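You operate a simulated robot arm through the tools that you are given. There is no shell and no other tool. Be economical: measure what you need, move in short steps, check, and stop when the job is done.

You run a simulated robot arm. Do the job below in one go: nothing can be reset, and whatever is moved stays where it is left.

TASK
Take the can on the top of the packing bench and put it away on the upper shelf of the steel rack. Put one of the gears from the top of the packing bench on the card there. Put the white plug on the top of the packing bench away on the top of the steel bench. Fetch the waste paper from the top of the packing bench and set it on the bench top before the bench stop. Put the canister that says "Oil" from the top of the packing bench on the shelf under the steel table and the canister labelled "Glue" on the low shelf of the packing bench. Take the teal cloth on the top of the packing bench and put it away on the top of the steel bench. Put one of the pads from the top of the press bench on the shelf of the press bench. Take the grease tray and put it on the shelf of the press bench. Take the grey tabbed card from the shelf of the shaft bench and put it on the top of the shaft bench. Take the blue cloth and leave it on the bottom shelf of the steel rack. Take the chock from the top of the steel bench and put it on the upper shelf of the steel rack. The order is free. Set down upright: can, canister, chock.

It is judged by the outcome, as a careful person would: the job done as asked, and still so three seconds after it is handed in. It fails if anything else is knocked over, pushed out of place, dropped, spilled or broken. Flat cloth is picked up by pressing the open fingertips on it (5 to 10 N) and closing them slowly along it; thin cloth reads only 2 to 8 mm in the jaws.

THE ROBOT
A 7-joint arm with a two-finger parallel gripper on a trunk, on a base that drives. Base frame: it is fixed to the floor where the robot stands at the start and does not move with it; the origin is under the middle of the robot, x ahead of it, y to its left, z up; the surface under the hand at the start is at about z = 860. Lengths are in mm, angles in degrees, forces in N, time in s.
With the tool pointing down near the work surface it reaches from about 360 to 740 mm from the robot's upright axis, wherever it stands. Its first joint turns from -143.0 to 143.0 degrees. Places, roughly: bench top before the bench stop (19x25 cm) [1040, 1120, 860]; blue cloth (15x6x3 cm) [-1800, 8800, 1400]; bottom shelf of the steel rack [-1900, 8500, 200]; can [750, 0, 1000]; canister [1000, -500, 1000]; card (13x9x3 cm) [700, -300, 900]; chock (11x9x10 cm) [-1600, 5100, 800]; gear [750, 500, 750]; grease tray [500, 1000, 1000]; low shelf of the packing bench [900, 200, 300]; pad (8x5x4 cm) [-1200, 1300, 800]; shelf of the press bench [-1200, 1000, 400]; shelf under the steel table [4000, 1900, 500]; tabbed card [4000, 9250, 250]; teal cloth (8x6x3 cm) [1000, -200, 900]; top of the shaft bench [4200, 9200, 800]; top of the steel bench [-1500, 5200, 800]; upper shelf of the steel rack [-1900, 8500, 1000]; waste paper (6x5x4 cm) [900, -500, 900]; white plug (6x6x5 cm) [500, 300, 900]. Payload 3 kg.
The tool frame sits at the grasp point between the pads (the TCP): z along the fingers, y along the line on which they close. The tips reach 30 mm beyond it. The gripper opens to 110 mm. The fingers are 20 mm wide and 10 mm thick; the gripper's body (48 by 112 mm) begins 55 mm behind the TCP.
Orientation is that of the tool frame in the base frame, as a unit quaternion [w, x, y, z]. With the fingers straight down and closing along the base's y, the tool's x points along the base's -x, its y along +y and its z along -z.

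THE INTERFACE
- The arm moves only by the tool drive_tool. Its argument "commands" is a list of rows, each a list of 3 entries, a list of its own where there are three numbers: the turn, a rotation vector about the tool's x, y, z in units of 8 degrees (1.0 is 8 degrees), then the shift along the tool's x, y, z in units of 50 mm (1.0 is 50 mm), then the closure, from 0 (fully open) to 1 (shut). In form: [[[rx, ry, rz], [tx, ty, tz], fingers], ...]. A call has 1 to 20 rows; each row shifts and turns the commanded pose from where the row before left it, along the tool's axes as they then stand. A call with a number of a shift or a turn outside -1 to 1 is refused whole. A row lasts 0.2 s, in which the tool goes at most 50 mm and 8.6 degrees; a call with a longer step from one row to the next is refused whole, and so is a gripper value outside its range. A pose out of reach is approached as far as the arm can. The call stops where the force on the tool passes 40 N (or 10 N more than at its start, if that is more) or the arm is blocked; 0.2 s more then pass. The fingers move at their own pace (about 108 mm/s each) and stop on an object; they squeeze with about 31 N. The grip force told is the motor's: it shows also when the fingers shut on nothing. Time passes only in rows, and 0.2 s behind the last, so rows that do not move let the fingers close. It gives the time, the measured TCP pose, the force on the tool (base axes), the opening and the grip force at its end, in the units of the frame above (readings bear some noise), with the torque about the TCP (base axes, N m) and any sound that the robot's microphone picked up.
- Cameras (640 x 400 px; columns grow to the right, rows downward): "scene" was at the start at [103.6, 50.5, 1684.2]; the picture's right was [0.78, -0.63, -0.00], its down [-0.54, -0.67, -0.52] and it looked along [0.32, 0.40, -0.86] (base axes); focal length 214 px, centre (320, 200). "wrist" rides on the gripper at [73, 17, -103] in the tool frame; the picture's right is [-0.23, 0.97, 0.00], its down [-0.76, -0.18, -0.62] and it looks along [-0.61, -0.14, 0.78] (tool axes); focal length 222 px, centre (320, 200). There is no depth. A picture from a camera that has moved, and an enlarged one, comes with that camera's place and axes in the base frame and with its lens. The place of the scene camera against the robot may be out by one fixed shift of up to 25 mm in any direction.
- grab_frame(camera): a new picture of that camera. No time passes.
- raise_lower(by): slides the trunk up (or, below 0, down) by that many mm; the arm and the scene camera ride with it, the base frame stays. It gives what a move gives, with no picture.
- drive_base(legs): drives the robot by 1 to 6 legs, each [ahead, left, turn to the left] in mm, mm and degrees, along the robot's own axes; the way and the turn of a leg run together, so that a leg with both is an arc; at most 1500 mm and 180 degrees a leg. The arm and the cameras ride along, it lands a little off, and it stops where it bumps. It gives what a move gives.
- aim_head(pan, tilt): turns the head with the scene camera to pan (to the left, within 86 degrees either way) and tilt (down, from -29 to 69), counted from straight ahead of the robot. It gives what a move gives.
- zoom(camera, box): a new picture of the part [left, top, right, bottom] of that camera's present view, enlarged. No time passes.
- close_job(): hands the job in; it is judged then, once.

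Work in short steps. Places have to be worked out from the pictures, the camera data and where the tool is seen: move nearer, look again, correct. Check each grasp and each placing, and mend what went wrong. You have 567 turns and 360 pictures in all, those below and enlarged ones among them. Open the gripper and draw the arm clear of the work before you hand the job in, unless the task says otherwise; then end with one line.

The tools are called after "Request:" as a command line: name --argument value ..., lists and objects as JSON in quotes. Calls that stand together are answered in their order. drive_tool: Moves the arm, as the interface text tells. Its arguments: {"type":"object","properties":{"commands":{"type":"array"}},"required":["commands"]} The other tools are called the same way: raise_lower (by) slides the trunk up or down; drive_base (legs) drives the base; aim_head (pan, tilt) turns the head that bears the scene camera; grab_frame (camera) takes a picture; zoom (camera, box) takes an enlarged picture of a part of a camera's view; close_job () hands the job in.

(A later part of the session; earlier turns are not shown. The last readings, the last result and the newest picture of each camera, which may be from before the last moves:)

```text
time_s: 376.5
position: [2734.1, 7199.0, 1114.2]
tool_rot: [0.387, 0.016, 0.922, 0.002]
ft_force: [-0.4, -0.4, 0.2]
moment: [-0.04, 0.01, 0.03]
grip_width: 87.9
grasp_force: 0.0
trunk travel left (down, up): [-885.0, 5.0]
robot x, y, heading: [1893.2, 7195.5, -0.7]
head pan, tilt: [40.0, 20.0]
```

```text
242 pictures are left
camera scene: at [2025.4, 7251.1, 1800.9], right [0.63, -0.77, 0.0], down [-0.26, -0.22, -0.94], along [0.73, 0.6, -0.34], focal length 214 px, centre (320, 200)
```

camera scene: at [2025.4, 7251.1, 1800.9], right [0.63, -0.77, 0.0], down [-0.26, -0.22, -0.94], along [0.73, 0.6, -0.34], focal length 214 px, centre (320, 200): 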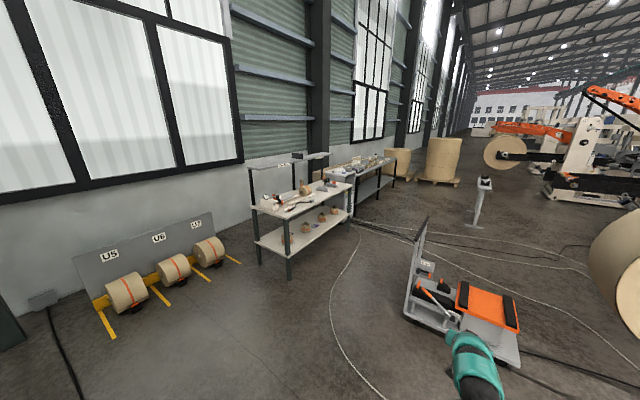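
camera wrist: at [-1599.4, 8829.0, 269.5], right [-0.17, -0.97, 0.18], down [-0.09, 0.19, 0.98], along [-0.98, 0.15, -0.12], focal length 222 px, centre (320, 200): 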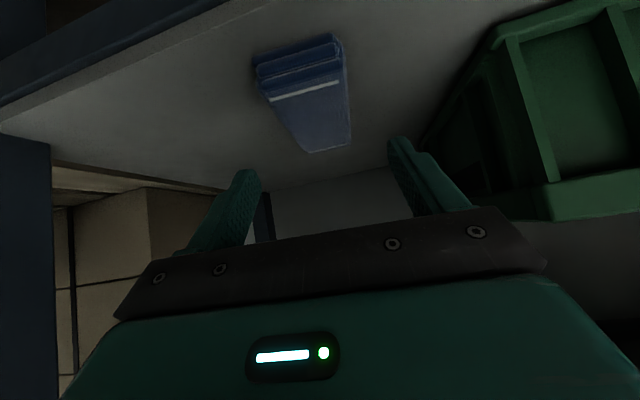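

Shaft bench: front edge y≈8900, x≈3450–4900. A cart stands at (3950, 7400). Approach, turning to face +y.

Request:
drive_base --legs '[[750, 900, 0.6], [0, 0, 90], [0, -700, 0]]'

Request:
aim_head --pan -20 --tilt 30

Request:
grab_frame --camera "scene"

```text
time_s: 389.7
position: [3348.7, 8941.5, 1115.1]
tool_rot: [0.273, -0.636, 0.668, 0.272]
ft_force: [-0.1, 0.3, -0.4]
moment: [-0.04, 0.07, 0.03]
grip_width: 88.2
grasp_force: 0.0
trunk travel left (down, up): [-885.0, 5.0]
robot x, y, heading: [3341.3, 8098.9, 88.8]
head pan, tilt: [40.0, 20.0]
```

```text
time_s: 391.0
position: [3347.7, 8940.0, 1113.5]
tool_rot: [0.274, -0.636, 0.668, 0.273]
ft_force: [0.3, -0.1, -0.9]
moment: [-0.03, -0.01, 0.02]
grip_width: 88.2
grasp_force: 0.0
trunk travel left (down, up): [-885.0, 5.0]
robot x, y, heading: [3341.7, 8097.9, 88.7]
head pan, tilt: [-20.0, 30.0]
```

```text
241 pictures are left
camera scene: at [3356.8, 8260.6, 1784.8], right [0.93, -0.36, 0.0], down [-0.18, -0.47, -0.87], along [0.31, 0.81, -0.5], focal length 214 px, centre (320, 200)
```

scene: 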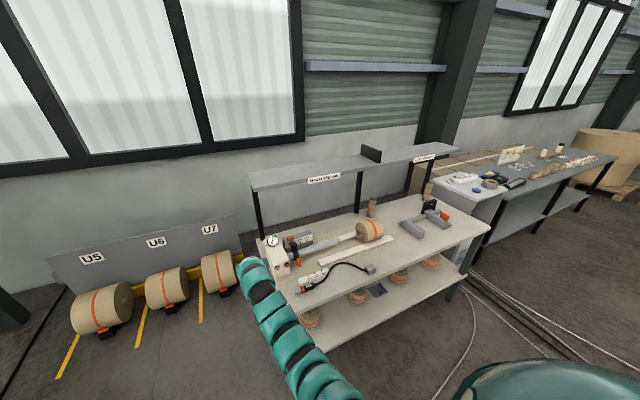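

Request:
zoom --camera "scene" --box '[240, 180, 500, 350]'

```text
2.35 times, centred on (370, 265) of scene
camera zoom: at [3356.8, 8260.6, 1784.8], right [0.93, -0.36, 0.0], down [-0.18, -0.47, -0.87], along [0.31, 0.81, -0.5], focal length 505 px, centre (202, 47)
```

zoom: 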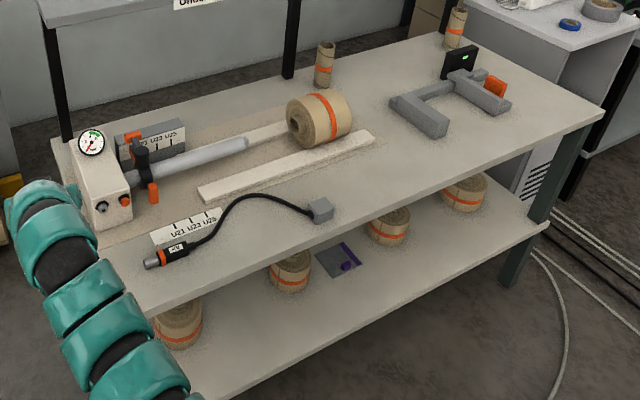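

Card (grey with purple tab) lies on the shelf around (4190, 9145). Check the cart to the right/behind before moving.

Request:
aim_head --pan -86 --tilt 35

Request:
grab_frame --camera "scene"

```text
time_s: 392.4
position: [3348.1, 8940.2, 1113.3]
tool_rot: [0.273, -0.637, 0.667, 0.274]
ft_force: [-0.2, 0.2, -0.7]
moment: [0.0, 0.01, 0.02]
grip_width: 87.8
grasp_force: 0.1
trunk travel left (down, up): [-885.0, 5.0]
robot x, y, heading: [3340.8, 8098.0, 88.7]
head pan, tilt: [-85.9, 35.0]
```

```text
239 pictures are left
camera scene: at [3412.0, 8180.7, 1777.1], right [0.05, -1.0, 0.0], down [-0.57, -0.03, -0.82], along [0.82, 0.04, -0.57], focal length 214 px, centre (320, 200)
```

scene: 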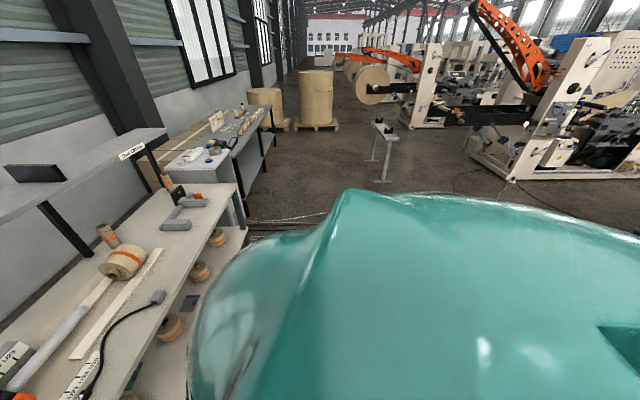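

Cart's far corner is y≈7690; I stay at y≈8160 and slide right.

Request:
drive_base --legs '[[65, 0, 1.3], [0, -840, 0]]'

Request:
aim_head --pan 0 --tilt 45

Request:
grab_frame --camera "scene"

```text
time_s: 397.4
position: [4175.2, 9004.3, 1113.9]
tool_rot: [0.271, -0.642, 0.662, 0.275]
ft_force: [-0.6, -0.3, -0.4]
moment: [0.01, -0.03, -0.02]
grip_width: 88.1
grasp_force: 0.0
trunk travel left (down, up): [-885.0, 5.0]
robot x, y, heading: [4182.9, 8162.2, 89.9]
head pan, tilt: [-85.9, 35.0]
```

```text
time_s: 399.0
position: [4175.6, 9002.0, 1113.6]
tool_rot: [0.271, -0.642, 0.662, 0.276]
ft_force: [0.5, 0.9, -0.4]
moment: [0.02, 0.04, -0.02]
grip_width: 88.2
grasp_force: 0.0
trunk travel left (down, up): [-885.0, 5.0]
robot x, y, heading: [4182.1, 8162.0, 89.8]
head pan, tilt: [0.0, 45.0]
```

```text
238 pictures are left
camera scene: at [4163.9, 8320.2, 1762.2], right [1.0, -0.01, 0.0], down [0.0, -0.71, -0.71], along [0.0, 0.71, -0.71], focal length 214 px, centre (320, 200)
```

scene: 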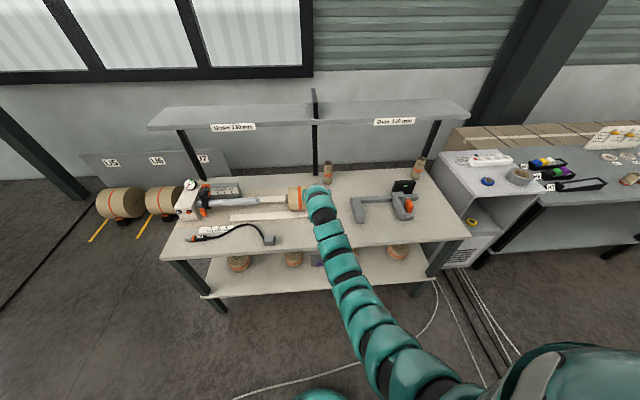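

Retract the arm toward the robot so it clears the bench front.

Request:
drive_tool --commands '[[[0, 0, 0], [0.57, 0, -0.57], 0.2], [[0, 0, 0], [0.57, 0, -0.57], 0.2], [[0, 0, 0], [0.57, 0, -0.57], 0.2], [[0, 0, 0], [0.57, 0, -0.57], 0.2], [[0, 0, 0], [0, 0, 0], 0.2]]'

```text
time_s: 400.2
position: [4172.6, 8841.8, 1110.7]
tool_rot: [0.271, -0.642, 0.662, 0.275]
ft_force: [0.1, -0.5, 0.0]
moment: [0.0, 0.06, -0.03]
grip_width: 88.0
grasp_force: 0.1
trunk travel left (down, up): [-885.0, 5.0]
robot x, y, heading: [4186.2, 8160.6, 89.7]
head pan, tilt: [0.0, 45.0]
```

Request:
drive_tool --commands '[[[0, 0, 0], [0.5, 0, -0.5], 0.2], [[0, 0, 0], [0.5, 0, -0.5], 0.2], [[0, 0, 0], [0, 0, 0], 0.2]]'

Request:
raise_lower --by -400

Request:
raise_lower --by -200

Request:
grab_frame --camera "wrist"

Request:
aim_head --pan 0 --tilt 40

Request:
grab_frame --camera "scene"

```text
time_s: 401.0
position: [4171.5, 8769.8, 1112.7]
tool_rot: [0.272, -0.642, 0.662, 0.275]
ft_force: [0.2, 0.5, -0.2]
moment: [-0.02, -0.02, 0.01]
grip_width: 88.0
grasp_force: 0.0
trunk travel left (down, up): [-885.0, 5.0]
robot x, y, heading: [4181.8, 8162.5, 89.6]
head pan, tilt: [0.0, 45.0]
```

```text
time_s: 404.9
position: [4170.2, 8770.7, 712.8]
tool_rot: [0.272, -0.642, 0.662, 0.275]
ft_force: [0.3, 0.3, 0.0]
moment: [-0.01, 0.03, 0.02]
grip_width: 88.0
grasp_force: 0.1
trunk travel left (down, up): [-485.0, 405.0]
robot x, y, heading: [4183.1, 8161.8, 89.7]
head pan, tilt: [0.0, 45.0]
```

```text
time_s: 407.0
position: [4170.2, 8769.4, 514.2]
tool_rot: [0.271, -0.642, 0.662, 0.275]
ft_force: [-0.2, 0.8, 1.0]
moment: [0.0, 0.01, 0.0]
grip_width: 88.1
grasp_force: 0.1
trunk travel left (down, up): [-285.0, 605.0]
robot x, y, heading: [4182.7, 8159.2, 89.7]
head pan, tilt: [0.0, 45.0]
```

```text
237 pictures are left
camera wrist: at [4150.7, 8645.2, 535.1], right [-0.97, 0.18, 0.18], down [0.2, 0.08, 0.98], along [0.16, 0.98, -0.12], focal length 222 px, centre (320, 200)
```

wrist: 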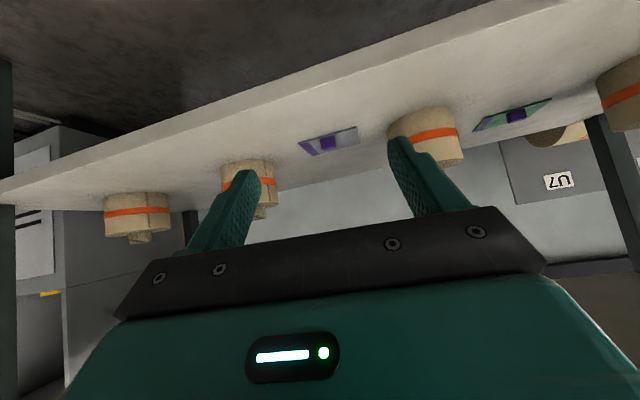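

```text
time_s: 407.7
position: [4171.8, 8769.5, 513.4]
tool_rot: [0.272, -0.641, 0.662, 0.276]
ft_force: [0.3, 0.0, 0.1]
moment: [-0.03, -0.02, 0.02]
grip_width: 87.8
grasp_force: 0.0
trunk travel left (down, up): [-285.0, 605.0]
robot x, y, heading: [4181.8, 8161.2, 89.8]
head pan, tilt: [0.0, 40.0]
```

```text
236 pictures are left
camera scene: at [4163.8, 8323.8, 1169.5], right [1.0, -0.01, 0.0], down [0.0, -0.64, -0.77], along [0.0, 0.77, -0.64], focal length 214 px, centre (320, 200)
```

scene: 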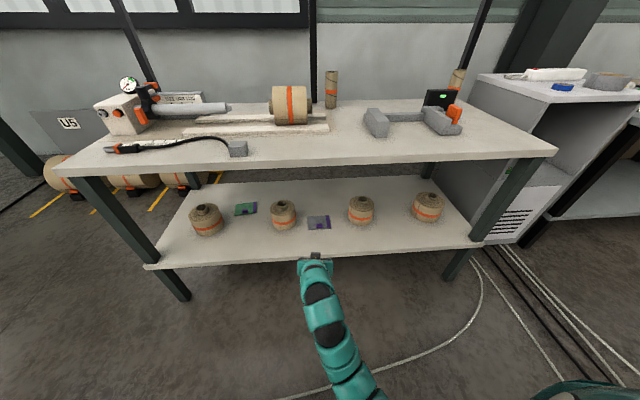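

Request:
zoom --camera "scene" --box '[220, 170, 400, 270]'

Request:
zoom --camera "wrist" --box '[260, 90, 420, 190]'

```text
3.56 times, centred on (310, 220) of scene
camera zoom: at [4163.8, 8323.8, 1169.5], right [1.0, -0.01, 0.0], down [0.0, -0.64, -0.77], along [0.0, 0.77, -0.64], focal length 763 px, centre (356, 129)
```

zoom: 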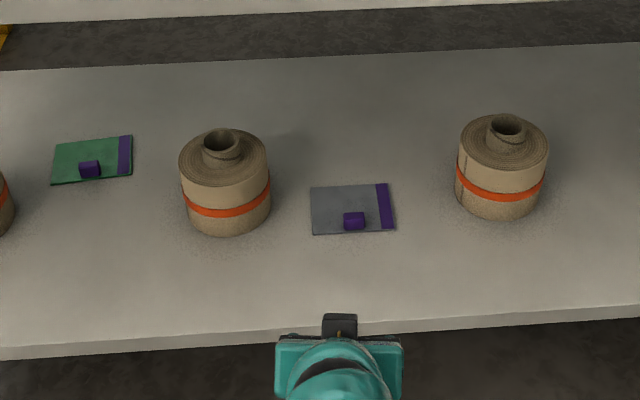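

```text
4.00 times, centred on (340, 140) of wrist
camera zoom: at [4150.7, 8645.3, 535.1], right [-0.97, 0.18, 0.18], down [0.2, 0.08, 0.98], along [0.16, 0.98, -0.12], focal length 888 px, centre (240, 440)
```

zoom: 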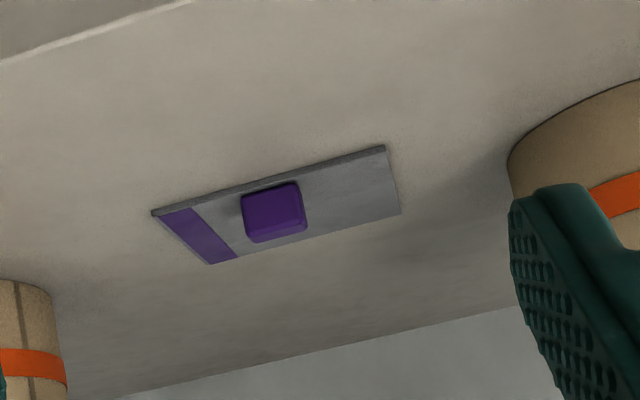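

Tab triangulated at ≈(4180, 9082, 372). Lower to z≈450 and drive in partway.

Request:
raise_lower --by -60

Request:
drive_base --legs '[[220, -10, 0]]'

Request:
grab_frame --camera "wrist"

```text
time_s: 408.7
position: [4170.8, 8770.7, 453.3]
tool_rot: [0.272, -0.642, 0.663, 0.275]
ft_force: [0.3, 0.2, -0.4]
moment: [0.01, 0.01, -0.02]
grip_width: 88.2
grasp_force: 0.1
trunk travel left (down, up): [-225.0, 665.0]
robot x, y, heading: [4180.8, 8162.2, 89.7]
head pan, tilt: [0.0, 40.0]
```

```text
time_s: 410.4
position: [4180.8, 8990.6, 453.1]
tool_rot: [0.27, -0.643, 0.661, 0.275]
ft_force: [0.0, -0.2, 0.0]
moment: [0.0, -0.01, 0.0]
grip_width: 88.2
grasp_force: 0.0
trunk travel left (down, up): [-225.0, 665.0]
robot x, y, heading: [4195.9, 8383.1, 89.6]
head pan, tilt: [0.0, 40.0]
```

```text
233 pictures are left
camera wrist: at [4160.4, 8865.5, 475.1], right [-0.97, 0.18, 0.18], down [0.2, 0.08, 0.98], along [0.16, 0.98, -0.12], focal length 222 px, centre (320, 200)
```

wrist: 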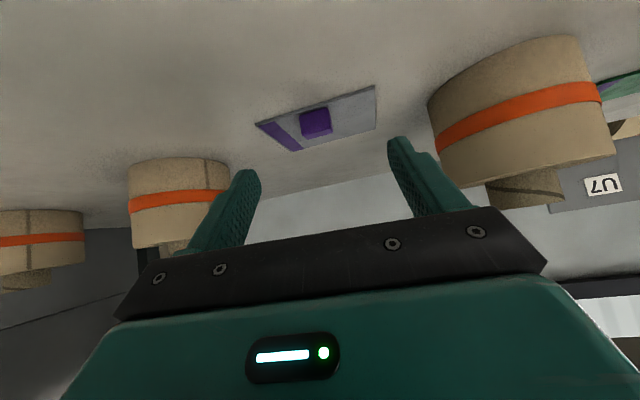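

Tab at ≈(4183, 9069, 374): straight down the finger axis. Advance 85 mm along it.

Request:
drive_tool --commands '[[[0, 0, 0], [0, -0.04, 0.6], 0.5], [[0, 0, 0], [0, 0, 0.6], 0.5], [[0, 0, 0], [0, 0, 0.4], 0.5], [[0, 0, 0], [0, 0, 0], 0.5]]'

Request:
grab_frame --camera "wrist"

```text
time_s: 411.4
position: [4182.2, 9047.0, 397.9]
tool_rot: [0.272, -0.642, 0.661, 0.276]
ft_force: [0.2, -0.4, 0.0]
moment: [0.0, 0.02, 0.0]
grip_width: 55.3
grasp_force: 0.0
trunk travel left (down, up): [-225.0, 665.0]
robot x, y, heading: [4194.4, 8379.6, 89.6]
head pan, tilt: [0.0, 40.0]
```

```text
232 pictures are left
camera wrist: at [4163.0, 8922.3, 419.6], right [-0.97, 0.18, 0.18], down [0.2, 0.08, 0.98], along [0.16, 0.98, -0.12], focal length 222 px, centre (320, 200)
```

wrist: 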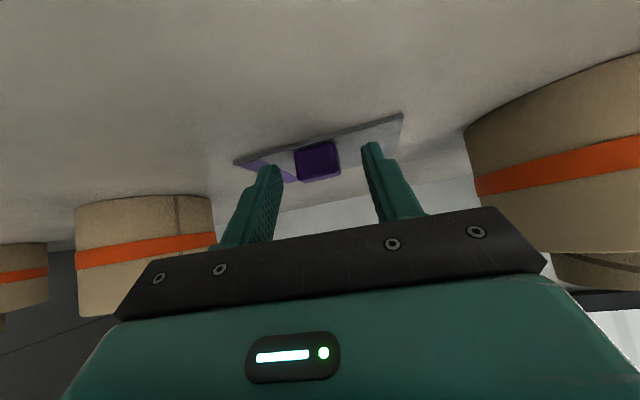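

Request:
drive_tool --commands '[[[0, 0, 0], [-0.05, 0, 0.2], 0.5], [[0, 0, 0], [-0.03, 0, 0.12], 0.5], [[0, 0, 0], [0, 0, 0], 0.5]]'

Request:
zoom --camera "wrist" --box '[200, 80, 440, 230]'

```text
time_s: 412.2
position: [4181.9, 9061.6, 392.3]
tool_rot: [0.273, -0.642, 0.661, 0.278]
ft_force: [0.0, 0.7, 16.0]
moment: [0.24, -0.5, 0.07]
grip_width: 54.4
grasp_force: 0.0
trunk travel left (down, up): [-225.0, 665.0]
robot x, y, heading: [4192.4, 8384.7, 90.0]
head pan, tilt: [0.0, 40.0]
```

```text
2.67 times, centred on (320, 155) of wrist
camera zoom: at [4162.7, 8936.5, 412.9], right [-0.97, 0.18, 0.18], down [0.2, 0.08, 0.98], along [0.16, 0.98, -0.11], focal length 592 px, centre (320, 320)
```

zoom: 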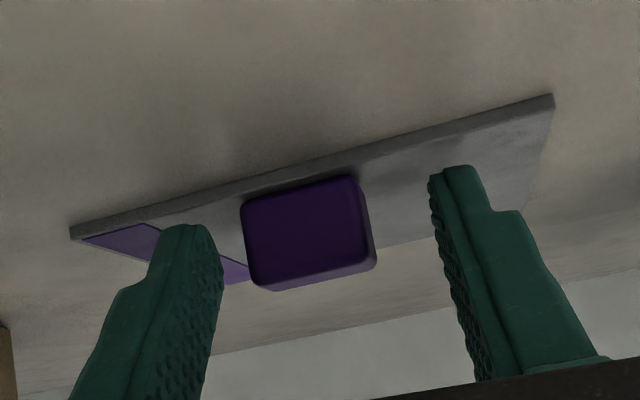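

Tips rest on the card with the tab between. Ease up 2 mm and close.

Request:
drive_tool --commands '[[[0, 0, 0], [-0.04, 0, -0.04], 0.6], [[0, 0, 0], [0, 0, 0], 0.7], [[0, 0, 0], [0, 0, 0], 0.8], [[0, 0, 0], [0, 0, 0], 1], [[0, 0, 0], [0, 0, 0], 1]]'

Request:
drive_tool --commands '[[[0, 0, 0], [-0.3, 0, -0.3], 1], [[0, 0, 0], [-0.3, 0, -0.3], 1], [[0, 0, 0], [0, 0, 0], 1]]'

Request:
grab_frame --camera "wrist"

```text
time_s: 413.4
position: [4181.8, 9060.5, 393.0]
tool_rot: [0.272, -0.643, 0.661, 0.277]
ft_force: [-2.1, 1.1, 7.3]
moment: [0.11, -0.3, 0.13]
grip_width: 29.8
grasp_force: 30.9
trunk travel left (down, up): [-225.0, 665.0]
robot x, y, heading: [4191.3, 8377.9, 90.0]
head pan, tilt: [0.0, 40.0]
```

```text
time_s: 414.2
position: [4183.9, 9060.3, 432.2]
tool_rot: [0.271, -0.644, 0.661, 0.275]
ft_force: [0.0, 0.9, 0.3]
moment: [-0.01, 0.02, 0.01]
grip_width: 29.2
grasp_force: 31.1
trunk travel left (down, up): [-225.0, 665.0]
robot x, y, heading: [4196.4, 8381.1, 89.6]
head pan, tilt: [0.0, 40.0]
```

```text
230 pictures are left
camera wrist: at [4163.7, 8935.5, 454.9], right [-0.97, 0.18, 0.18], down [0.19, 0.09, 0.98], along [0.16, 0.98, -0.12], focal length 222 px, centre (320, 200)
```

wrist: 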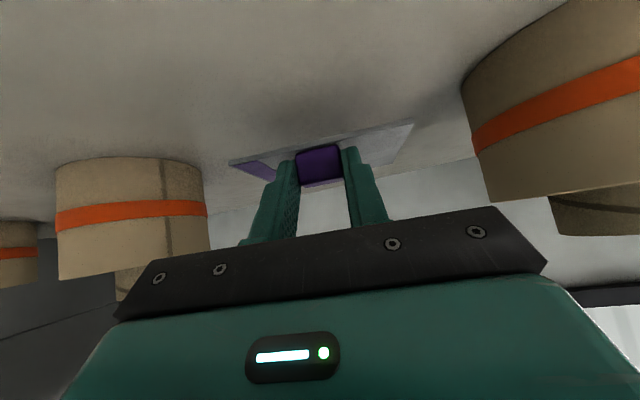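

Held. Back out and raise to above the bench top.

Request:
drive_base --legs '[[-255, 0, 0]]'

Request:
raise_lower --by 400

Request:
raise_lower --by 110

Request:
grab_frame --camera "wrist"

Request:
grab_frame --camera "scene"

```text
time_s: 416.0
position: [4182.3, 8804.1, 433.1]
tool_rot: [0.271, -0.643, 0.661, 0.276]
ft_force: [0.4, -1.2, -1.8]
moment: [-0.04, 0.05, -0.01]
grip_width: 28.9
grasp_force: 31.2
trunk travel left (down, up): [-225.0, 665.0]
robot x, y, heading: [4195.9, 8123.0, 90.0]
head pan, tilt: [0.0, 40.0]
```

```text
time_s: 419.9
position: [4181.8, 8804.5, 833.2]
tool_rot: [0.271, -0.643, 0.661, 0.276]
ft_force: [0.0, 0.2, -0.7]
moment: [-0.01, 0.01, -0.02]
grip_width: 28.8
grasp_force: 30.9
trunk travel left (down, up): [-625.0, 265.0]
robot x, y, heading: [4191.1, 8125.2, 89.8]
head pan, tilt: [0.0, 40.0]
```

```text
time_s: 421.3
position: [4182.7, 8803.8, 943.5]
tool_rot: [0.271, -0.643, 0.661, 0.276]
ft_force: [-1.3, -0.5, 0.6]
moment: [-0.02, 0.01, 0.02]
grip_width: 28.6
grasp_force: 30.6
trunk travel left (down, up): [-735.0, 155.0]
robot x, y, heading: [4190.9, 8126.3, 89.8]
head pan, tilt: [0.0, 40.0]
```

```text
229 pictures are left
camera wrist: at [4162.0, 8679.7, 965.0], right [-0.97, 0.18, 0.18], down [0.19, 0.09, 0.98], along [0.16, 0.98, -0.12], focal length 222 px, centre (320, 200)
```

wrist: 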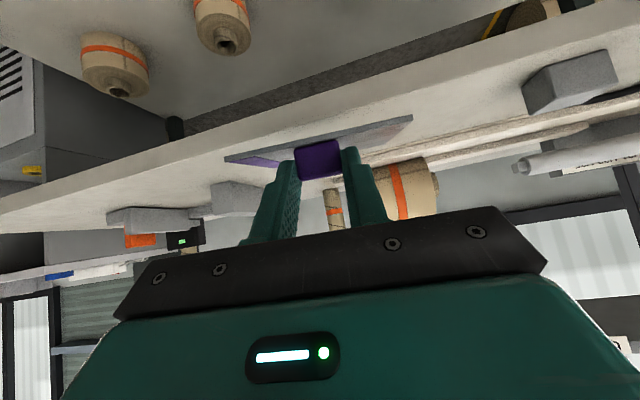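

```text
228 pictures are left
camera scene: at [4173.6, 8288.3, 1619.5], right [1.0, 0.0, 0.0], down [0.0, -0.64, -0.77], along [0.0, 0.77, -0.64], focal length 214 px, centre (320, 200)
```

scene: 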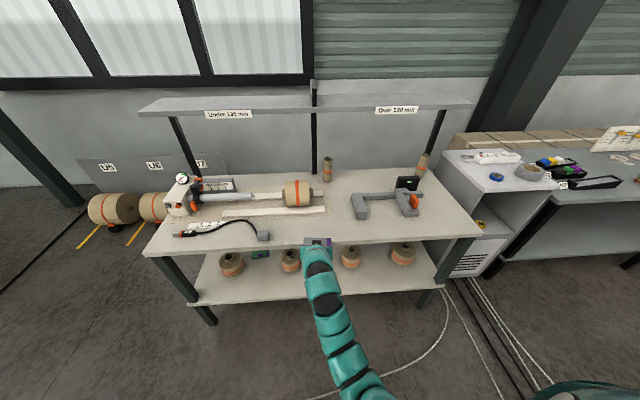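

Free area right at x≈4184, y≈8960–9100. Drive forward 190 and lower.

Request:
drive_base --legs '[[195, 0, 0]]'

Request:
raise_lower --by -60

Request:
grab_frame --camera "wrist"

```text
time_s: 422.9
position: [4181.0, 9000.3, 942.0]
tool_rot: [0.27, -0.644, 0.661, 0.276]
ft_force: [-0.1, -0.1, 0.3]
moment: [-0.03, 0.0, 0.01]
grip_width: 28.6
grasp_force: 31.4
trunk travel left (down, up): [-735.0, 155.0]
robot x, y, heading: [4195.2, 8321.0, 90.3]
head pan, tilt: [0.0, 40.0]
```

```text
time_s: 423.9
position: [4180.8, 9000.3, 883.5]
tool_rot: [0.271, -0.644, 0.66, 0.276]
ft_force: [-0.9, -0.1, 8.2]
moment: [0.73, 0.05, 0.05]
grip_width: 29.0
grasp_force: 31.4
trunk travel left (down, up): [-675.0, 215.0]
robot x, y, heading: [4192.3, 8319.4, 89.5]
head pan, tilt: [0.0, 40.0]
```

```text
227 pictures are left
camera wrist: at [4161.4, 8875.5, 905.5], right [-0.97, 0.18, 0.18], down [0.19, 0.08, 0.98], along [0.16, 0.98, -0.12], focal length 222 px, centre (320, 200)
```

wrist: 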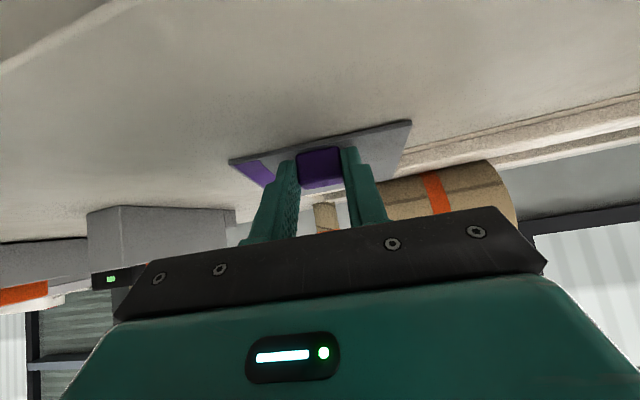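

Already touching (8 N). Press a hair, then release.

Request:
raise_lower --by -2

Request:
drive_tool --commands '[[[0, 0, 0], [0, 0, 0], 0.7], [[0, 0, 0], [0, 0, 0], 0.5], [[0, 0, 0], [0, 0, 0], 0.4], [[0, 0, 0], [0, 0, -0.3], 0.4], [[0, 0, 0], [0, 0, -0.6], 0.4], [[0, 0, 0], [0, 0, -0.6], 0.4], [[0, 0, 0], [0, 0, 0], 0.4]]'

Request:
grab_frame --camera "wrist"

```text
time_s: 424.4
position: [4180.4, 9000.0, 883.5]
tool_rot: [0.272, -0.643, 0.66, 0.277]
ft_force: [0.1, -0.6, 18.8]
moment: [0.8, -0.13, 0.12]
grip_width: 28.9
grasp_force: 30.9
trunk travel left (down, up): [-673.0, 217.0]
robot x, y, heading: [4192.4, 8318.7, 90.1]
head pan, tilt: [0.0, 40.0]
```

```text
time_s: 426.0
position: [4179.9, 8947.7, 931.2]
tool_rot: [0.27, -0.644, 0.66, 0.276]
ft_force: [-0.1, 0.0, -0.4]
moment: [-0.01, -0.04, 0.01]
grip_width: 66.2
grasp_force: 0.0
trunk travel left (down, up): [-673.0, 217.0]
robot x, y, heading: [4190.8, 8321.8, 90.0]
head pan, tilt: [0.0, 40.0]
```

```text
226 pictures are left
camera wrist: at [4160.1, 8823.0, 954.8], right [-0.97, 0.18, 0.18], down [0.2, 0.09, 0.98], along [0.16, 0.98, -0.12], focal length 222 px, centre (320, 200)
```

wrist: 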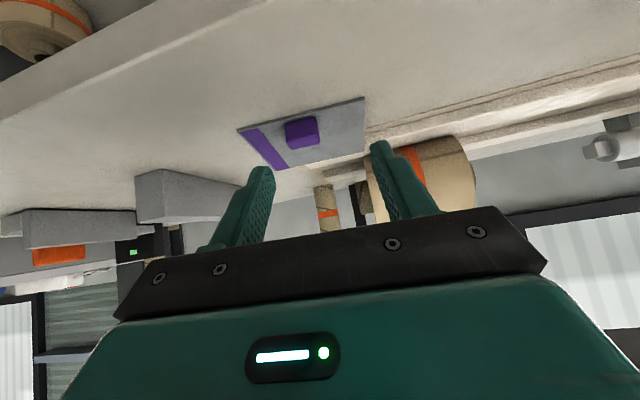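

Card done. Next travel back toward the packing bench's rear. Slide left, turn south, and drive.

Request:
raise_lower --by 150

Request:
drive_base --legs '[[-190, 0, 0], [0, 1500, 0], [0, 700, 0], [0, 0, 180], [1500, 0, 0]]'

Request:
aim_head --pan 0 --tilt 15

Request:
grab_frame --camera "scene"

```text
time_s: 427.7
position: [4179.7, 8948.7, 1083.0]
tool_rot: [0.271, -0.644, 0.661, 0.276]
ft_force: [0.0, 0.7, -0.5]
moment: [0.03, 0.0, -0.01]
grip_width: 66.0
grasp_force: 0.1
trunk travel left (down, up): [-823.0, 67.0]
robot x, y, heading: [4192.4, 8320.7, 89.9]
head pan, tilt: [0.0, 40.0]
```

```text
time_s: 454.0
position: [1951.2, 6034.5, 1082.9]
tool_rot: [0.274, 0.667, 0.637, -0.274]
ft_force: [-0.5, -0.4, -0.2]
moment: [0.02, -0.02, 0.0]
grip_width: 66.0
grasp_force: 0.1
trunk travel left (down, up): [-823.0, 67.0]
robot x, y, heading: [1951.7, 6659.9, -91.5]
head pan, tilt: [0.0, 40.0]
```

```text
time_s: 454.9
position: [1950.2, 6035.0, 1082.7]
tool_rot: [0.274, 0.667, 0.637, -0.273]
ft_force: [0.1, 0.1, 0.1]
moment: [0.01, -0.01, 0.01]
grip_width: 66.0
grasp_force: 0.2
trunk travel left (down, up): [-823.0, 67.0]
robot x, y, heading: [1952.2, 6659.7, -91.4]
head pan, tilt: [0.0, 15.0]
```

```text
225 pictures are left
camera scene: at [1927.3, 6484.9, 1747.0], right [-1.0, 0.02, 0.0], down [0.01, 0.26, -0.97], along [-0.02, -0.97, -0.26], focal length 214 px, centre (320, 200)
```

scene: 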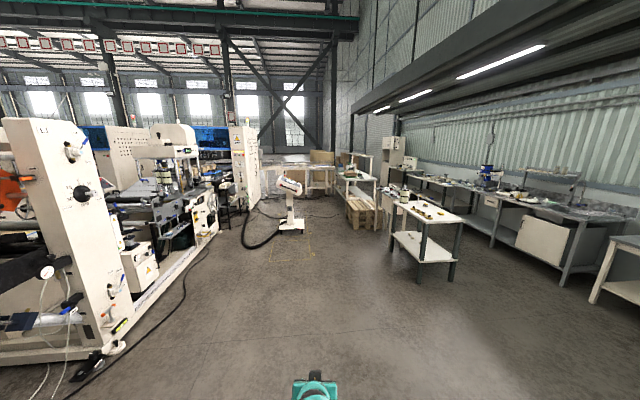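

Clear lane behind the packing bench. Drive south along x≈1780 to y≈1500.

Request:
drive_base --legs '[[1500, -170, 1.4], [1500, 0, 0], [1500, 0, 0], [600, 0, 0]]'

Request:
aim_head --pan -30 --tilt 25

Request:
grab_frame --camera "scene"

Request:
aim_head --pan 60 --tilt 20

Request:
grab_frame --camera "scene"

```text
refused: leg 1 is longer than a leg can be; nothing moved
```

```text
time_s: 455.9
position: [1949.4, 6035.1, 1083.6]
tool_rot: [0.274, 0.667, 0.637, -0.273]
ft_force: [1.0, -0.1, 0.2]
moment: [-0.03, 0.02, -0.05]
grip_width: 66.1
grasp_force: 0.0
trunk travel left (down, up): [-823.0, 67.0]
robot x, y, heading: [1951.4, 6659.2, -91.3]
head pan, tilt: [-30.0, 25.0]
```

```text
224 pictures are left
camera scene: at [1881.6, 6499.5, 1730.8], right [-0.86, 0.52, 0.0], down [0.22, 0.36, -0.91], along [-0.47, -0.78, -0.42], focal length 214 px, centre (320, 200)
```

scene: 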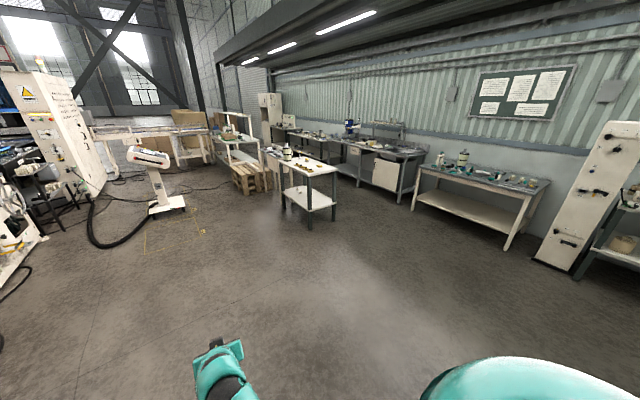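

```text
time_s: 457.5
position: [1950.2, 6033.7, 1083.4]
tool_rot: [0.273, 0.667, 0.637, -0.274]
ft_force: [0.2, 0.4, -0.8]
moment: [-0.04, -0.01, 0.01]
grip_width: 66.0
grasp_force: 0.1
trunk travel left (down, up): [-823.0, 67.0]
robot x, y, heading: [1954.5, 6656.6, -91.2]
head pan, tilt: [60.0, 20.0]
```

```text
223 pictures are left
camera scene: at [2009.0, 6529.9, 1738.9], right [-0.52, -0.85, 0.0], down [-0.29, 0.18, -0.94], along [0.8, -0.49, -0.34], focal length 214 px, centre (320, 200)
```

scene: 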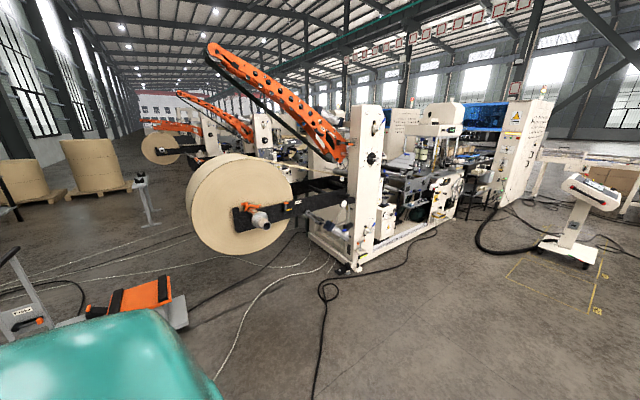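

Request:
drive_base --legs '[[1400, -170, 1.4], [1500, 0, 0], [1500, 0, 0], [600, 0, 0]]'

Request:
aim_head --pan -30 --tilt 25

Request:
grab_frame --camera "scene"

Request:
aim_head --pan 70 --tilt 20

Request:
grab_frame --camera "scene"

```text
time_s: 476.2
position: [1948.8, 2058.3, 1079.7]
tool_rot: [0.282, 0.645, 0.659, -0.263]
ft_force: [-0.2, -0.7, -0.4]
moment: [-0.02, 0.0, 0.0]
grip_width: 66.0
grasp_force: 0.1
trunk travel left (down, up): [-823.0, 67.0]
robot x, y, heading: [1903.3, 2687.1, -87.3]
head pan, tilt: [60.0, 20.0]
stopped in leg 3: the robot was blocked; the commanded pose is now the measured one
```

```text
time_s: 477.9
position: [1948.4, 2062.3, 1082.8]
tool_rot: [0.282, 0.645, 0.659, -0.264]
ft_force: [-0.4, 0.2, 0.1]
moment: [0.01, 0.04, 0.0]
grip_width: 66.1
grasp_force: 0.0
trunk travel left (down, up): [-823.0, 67.0]
robot x, y, heading: [1909.3, 2684.5, -87.4]
head pan, tilt: [-30.0, 25.0]
```

```text
222 pictures are left
camera scene: at [1846.7, 2522.5, 1730.8], right [-0.89, 0.46, 0.0], down [0.19, 0.38, -0.91], along [-0.41, -0.81, -0.42], focal length 214 px, centre (320, 200)
```

scene: 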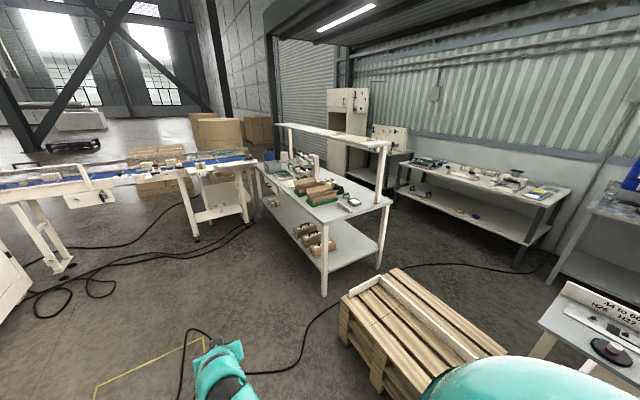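

```text
time_s: 479.6
position: [1947.6, 2062.4, 1082.8]
tool_rot: [0.284, 0.644, 0.66, -0.264]
ft_force: [0.1, -1.0, 0.0]
moment: [-0.02, 0.04, -0.02]
grip_width: 66.0
grasp_force: 0.1
trunk travel left (down, up): [-823.0, 67.0]
robot x, y, heading: [1904.3, 2686.7, -87.1]
head pan, tilt: [70.0, 20.0]
```

```text
221 pictures are left
camera scene: at [1977.7, 2577.1, 1738.9], right [-0.3, -0.96, 0.0], down [-0.33, 0.1, -0.94], along [0.9, -0.28, -0.34], focal length 214 px, centre (320, 200)
```

scene: 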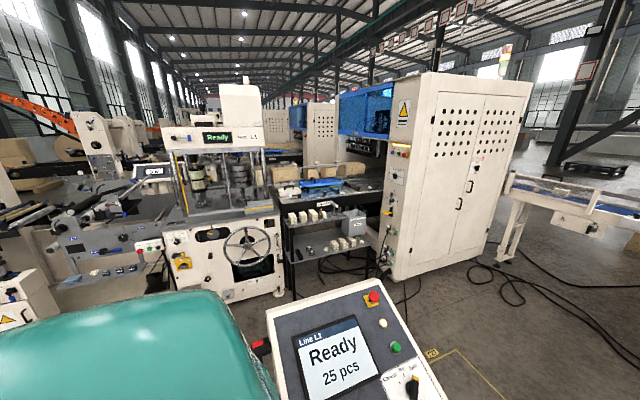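

The base drifted left and touched the console's base. Back off, correct heading and x to ≈1710.

Request:
drive_base --legs '[[-200, 0, -2.9], [0, -195, 0]]'

Request:
aim_head --pan 30 --tilt 35

Request:
grab_frame --camera "scene"

```text
time_s: 482.4
position: [1718.1, 2259.8, 1082.6]
tool_rot: [0.276, 0.66, 0.644, -0.271]
ft_force: [0.1, 0.4, 0.1]
moment: [0.03, 0.0, -0.01]
grip_width: 65.7
grasp_force: 0.1
trunk travel left (down, up): [-823.0, 67.0]
robot x, y, heading: [1700.5, 2889.2, -89.8]
head pan, tilt: [70.0, 20.0]
```

```text
time_s: 483.5
position: [1719.3, 2259.3, 1082.1]
tool_rot: [0.277, 0.659, 0.645, -0.27]
ft_force: [-0.1, 0.1, -0.8]
moment: [0.0, -0.04, 0.03]
grip_width: 65.9
grasp_force: 0.0
trunk travel left (down, up): [-823.0, 67.0]
robot x, y, heading: [1702.5, 2886.2, -90.0]
head pan, tilt: [30.0, 35.0]
```

```text
220 pictures are left
camera scene: at [1728.9, 2727.5, 1715.1], right [-0.86, -0.5, 0.0], down [-0.29, 0.5, -0.82], along [0.41, -0.71, -0.57], focal length 214 px, centre (320, 200)
```

scene: 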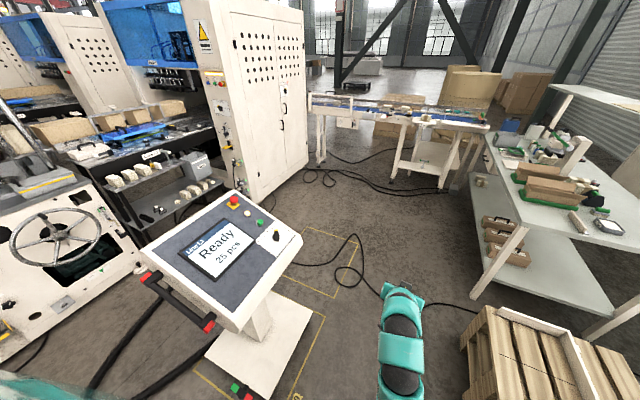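

Lane is clear (console base edge x≈2230). Drive down, turn to face the bench rear, and slide along to y≈30.

Request:
drive_base --legs '[[1300, 0, 0], [0, 0, -90], [-220, 0, 0], [0, 1450, 0]]'

Request:
aim_head --pan 10 --tilt 35

Request:
grab_frame --camera "scene"

```text
time_s: 501.8
position: [1364.0, 116.1, 1083.9]
tool_rot: [0.013, 0.922, 0.01, -0.387]
ft_force: [-1.2, -0.2, 0.3]
moment: [-0.01, -0.01, 0.04]
grip_width: 66.0
grasp_force: 0.1
trunk travel left (down, up): [-823.0, 67.0]
robot x, y, heading: [1988.1, 158.9, -177.2]
head pan, tilt: [30.0, 35.0]
```

```text
time_s: 502.7
position: [1363.3, 115.3, 1083.1]
tool_rot: [0.014, 0.922, 0.01, -0.386]
ft_force: [-0.5, -0.5, -0.5]
moment: [0.01, 0.0, 0.0]
grip_width: 65.7
grasp_force: 0.1
trunk travel left (down, up): [-823.0, 67.0]
robot x, y, heading: [1990.3, 157.3, -177.2]
head pan, tilt: [10.0, 35.0]
```

```text
219 pictures are left
camera scene: at [1802.7, 132.7, 1715.0], right [-0.22, 0.98, 0.0], down [0.56, 0.13, -0.82], along [-0.8, -0.18, -0.57], focal length 214 px, centre (320, 200)
```

scene: 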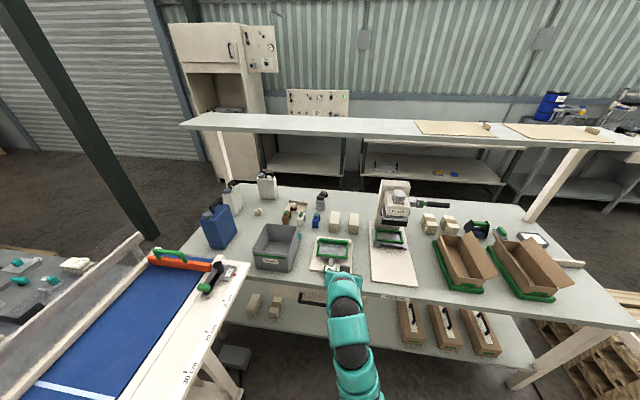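

Request:
zoom --camera "scene" --box '[190, 165, 370, 295]'

```text
3.08 times, centred on (280, 230) of scene
camera zoom: at [1802.7, 132.7, 1715.0], right [-0.22, 0.98, 0.0], down [0.56, 0.13, -0.82], along [-0.8, -0.18, -0.57], focal length 660 px, centre (443, 108)
```

zoom: 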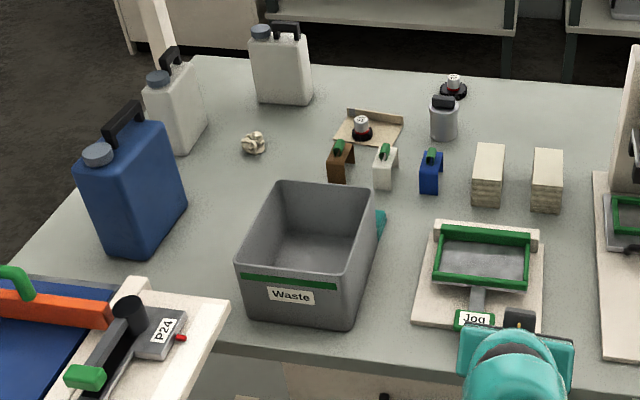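

Teal cloth is tucked just beyond the Waste bin. Move in for a better view.

Request:
drive_base --legs '[[0, 130, -2.8], [350, 0, 0]]'

Request:
raise_lower --by 65

Request:
aim_head --pan 20 --tilt 60

Request:
grab_frame --camera "scene"

Request:
grab_frame --camera "wrist"

```text
time_s: 505.9
position: [1010.8, 9.2, 1082.4]
tool_rot: [0.006, 0.922, -0.009, -0.386]
ft_force: [-0.3, -0.2, -0.2]
moment: [0.04, 0.05, 0.01]
grip_width: 66.1
grasp_force: 0.1
trunk travel left (down, up): [-823.0, 67.0]
robot x, y, heading: [1639.6, 25.8, -179.7]
head pan, tilt: [10.0, 35.0]
```

```text
time_s: 506.9
position: [1011.7, 8.5, 1148.3]
tool_rot: [0.006, 0.922, -0.01, -0.386]
ft_force: [0.4, 0.3, -0.3]
moment: [-0.03, -0.03, 0.02]
grip_width: 66.0
grasp_force: 0.0
trunk travel left (down, up): [-888.0, 2.0]
robot x, y, heading: [1638.9, 25.9, -180.0]
head pan, tilt: [10.0, 35.0]
```

```text
time_s: 507.8
position: [1010.7, 8.4, 1149.1]
tool_rot: [0.005, 0.922, -0.01, -0.387]
ft_force: [0.4, -0.4, -0.3]
moment: [0.02, 0.0, -0.02]
grip_width: 65.9
grasp_force: 0.1
trunk travel left (down, up): [-888.0, 2.0]
robot x, y, heading: [1638.5, 23.9, -179.7]
head pan, tilt: [20.0, 60.0]
```

```text
217 pictures are left
camera scene: at [1475.0, -0.6, 1745.8], right [-0.35, 0.94, 0.0], down [0.81, 0.3, -0.5], along [-0.47, -0.17, -0.87], focal length 214 px, centre (320, 200)
```

scene: 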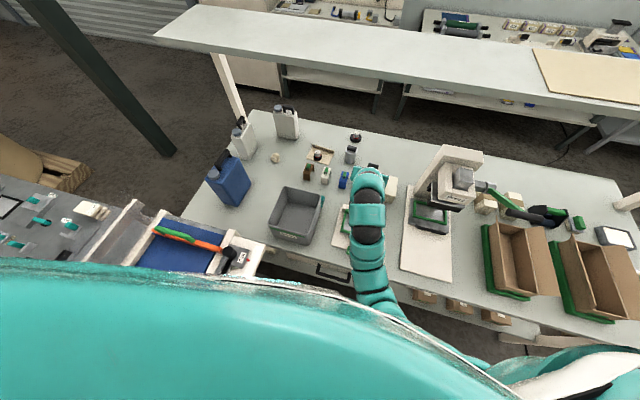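

```text
216 pictures are left
camera wrist: at [1134.8, -10.2, 1170.0], right [-0.17, -0.97, 0.18], down [-0.09, 0.2, 0.98], along [-0.98, 0.15, -0.12], focal length 222 px, centre (320, 200)
```

wrist: 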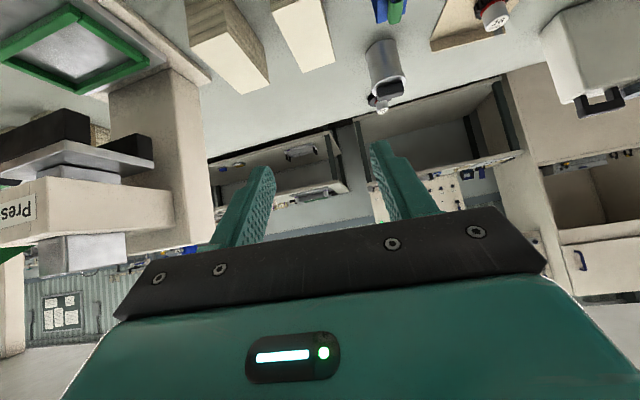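

Request:
zoom --camera "scene" --box '[230, 110, 390, 250]'

```text
2.86 times, centred on (310, 180) of scene
camera zoom: at [1475.0, -0.6, 1745.8], right [-0.35, 0.94, 0.0], down [0.81, 0.3, -0.5], along [-0.47, -0.17, -0.87], focal length 613 px, centre (349, 257)
```

zoom: 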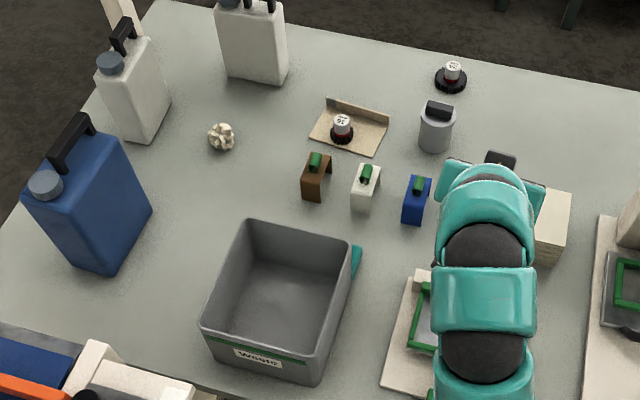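

Cloth lies just on the far side of the bin, ≈ x 975–1045, y -150…-220. I shift the hand over there at height, then make the tool vertical with the camera turned away from the bin.

Request:
drive_tool --commands '[[[0, 0, 0], [0, 0.95, 0], 0.3], [[0, 0, 0], [0, 0.95, 0], 0.3], [[0, 0, 0], [0, 0.95, 0], 0.3], [[0, 0, 0], [0, 0.95, 0], 0.3], [[0, 0, 0], [0, 0, 0], 0.3]]'

Request:
drive_tool --commands '[[[0, 0.9, 0], [0, 0, 0], 0], [[0, 0.9, 0], [0, 0, 0], 0], [[0, 0, 0], [0, 0, 0], 0]]'

Request:
grab_frame --camera "wrist"

```text
time_s: 509.0
position: [1006.8, -182.8, 1150.2]
tool_rot: [0.005, 0.922, -0.011, -0.387]
ft_force: [-0.6, -0.4, -1.1]
moment: [-0.04, -0.02, 0.01]
grip_width: 77.0
grasp_force: 0.0
trunk travel left (down, up): [-888.0, 2.0]
robot x, y, heading: [1637.0, 23.3, -179.7]
head pan, tilt: [20.0, 60.0]
```

```text
time_s: 509.8
position: [1008.6, -181.7, 1151.6]
tool_rot: [0.005, 0.964, -0.009, -0.267]
ft_force: [0.0, 0.0, 0.0]
moment: [0.0, 0.0, 0.01]
grip_width: 110.4
grasp_force: 0.1
trunk travel left (down, up): [-888.0, 2.0]
robot x, y, heading: [1639.5, 27.1, -179.8]
head pan, tilt: [20.0, 60.0]
```

```text
214 pictures are left
camera wrist: at [1122.7, -200.3, 1203.4], right [-0.21, -0.97, 0.13], down [-0.33, 0.2, 0.92], along [-0.92, 0.15, -0.36], focal length 222 px, centre (320, 200)
```

wrist: 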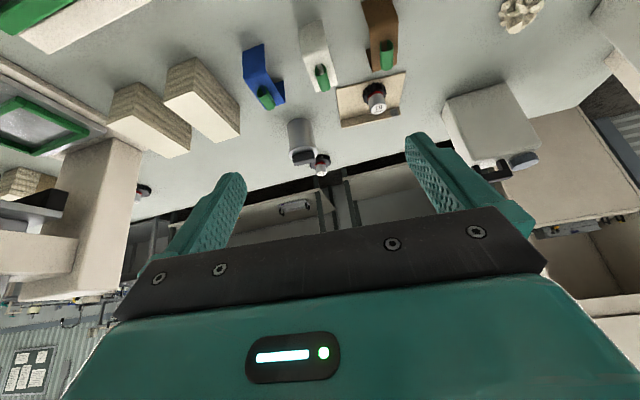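

Continue untilting toward vertical.

Request:
drive_tool --commands '[[[0, 0.9, 0], [0, 0, 0], 0], [[0, 0.9, 0], [0, 0, 0], 0], [[0, 0, 0], [0, 0, 0], 0]]'

Request:
grab_frame --camera "wrist"

```text
time_s: 510.6
position: [1009.0, -181.8, 1152.0]
tool_rot: [0.007, 0.989, -0.009, -0.145]
ft_force: [0.1, -0.7, -0.2]
moment: [0.01, 0.0, 0.0]
grip_width: 109.9
grasp_force: 0.0
trunk travel left (down, up): [-888.0, 2.0]
robot x, y, heading: [1634.9, 23.7, -179.8]
head pan, tilt: [20.0, 60.0]
```

```text
213 pictures are left
camera wrist: at [1106.7, -200.0, 1231.2], right [-0.23, -0.97, 0.08], down [-0.55, 0.2, 0.81], along [-0.8, 0.14, -0.58], focal length 222 px, centre (320, 200)
```

wrist: 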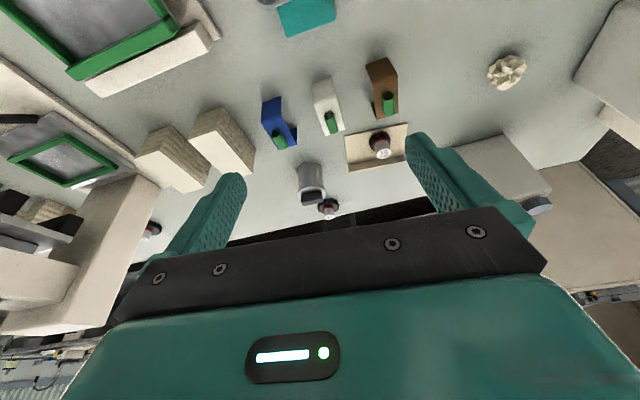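

Teal cloth comes into view at the top. One more untilt to vertical.

Request:
drive_tool --commands '[[[0, 0.9, 0], [0, 0, 0], 0], [[0, 0.9, 0], [0, 0, 0], 0], [[0, 0.28, 0], [0, 0, 0], 0], [[0, 0, 0], [0, 0, 0], 0]]'

Request:
grab_frame --camera "wrist"

```text
time_s: 511.6
position: [1008.5, -181.2, 1150.5]
tool_rot: [0.009, 1.0, -0.008, 0.0]
ft_force: [-0.9, 0.4, 0.1]
moment: [-0.01, 0.0, 0.01]
grip_width: 109.8
grasp_force: 0.1
trunk travel left (down, up): [-888.0, 2.0]
robot x, y, heading: [1639.3, 28.3, -179.6]
head pan, tilt: [20.0, 60.0]
```

```text
212 pictures are left
camera wrist: at [1079.6, -198.0, 1255.6], right [-0.24, -0.97, 0.02], down [-0.76, 0.2, 0.62], along [-0.6, 0.14, -0.78], focal length 222 px, centre (320, 200)
```

wrist: 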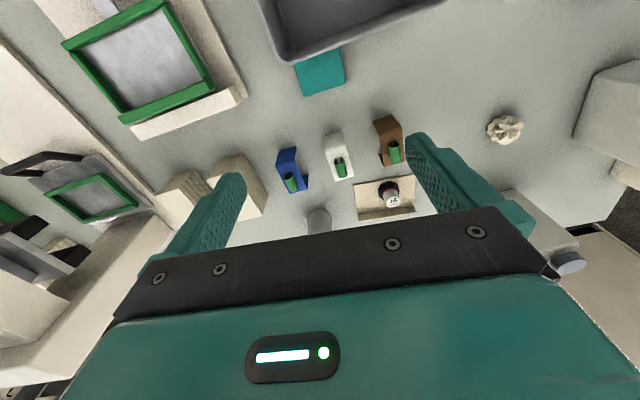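

Request:
zoom --camera "wrist" --box '[240, 0, 440, 125]'

```text
3.20 times, centred on (340, 62) of wrist
camera zoom: at [1079.6, -198.0, 1255.6], right [-0.24, -0.97, 0.02], down [-0.76, 0.2, 0.62], along [-0.6, 0.14, -0.78], focal length 711 px, centre (256, 640)
```

zoom: 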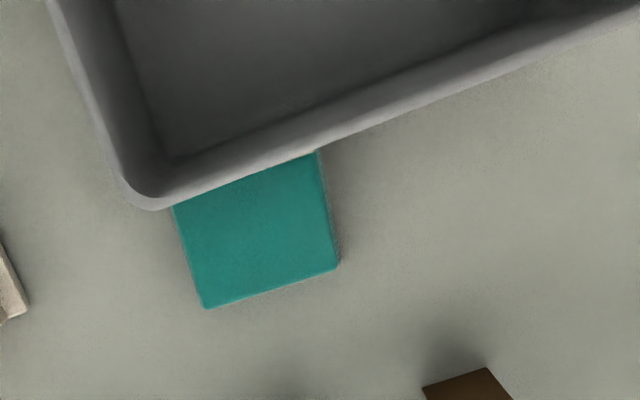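

Cloth top: x≈1001–1060, y≈-156…-224; rim of bin at x≈1056. The wrist camera must face away from the bin, so I roll the hand.

Request:
drive_tool --commands '[[[0, 0, 1], [0, 0, 0], 0], [[0, 0, 1], [0, 0, 0], 0], [[0, 0, 1], [0, 0, 0], 0], [[0, 0, 1], [0, 0, 0], 0], [[0, 0, 1], [0, 0, 0], 0], [[0, 0, 1], [0, 0, 0], 0], [[0, 0, 1], [0, 0, 0], 0], [[0, 0, 1], [0, 0, 0], 0], [[0, 0, 0], [0, 0, 0], 0]]'

```text
time_s: 513.6
position: [1008.8, -181.4, 1151.0]
tool_rot: [0.007, 0.844, -0.536, 0.004]
ft_force: [-0.3, -0.7, 0.1]
moment: [0.0, -0.01, -0.02]
grip_width: 110.0
grasp_force: 0.0
trunk travel left (down, up): [-888.0, 2.0]
robot x, y, heading: [1638.0, 22.8, -179.9]
head pan, tilt: [20.0, 60.0]
```

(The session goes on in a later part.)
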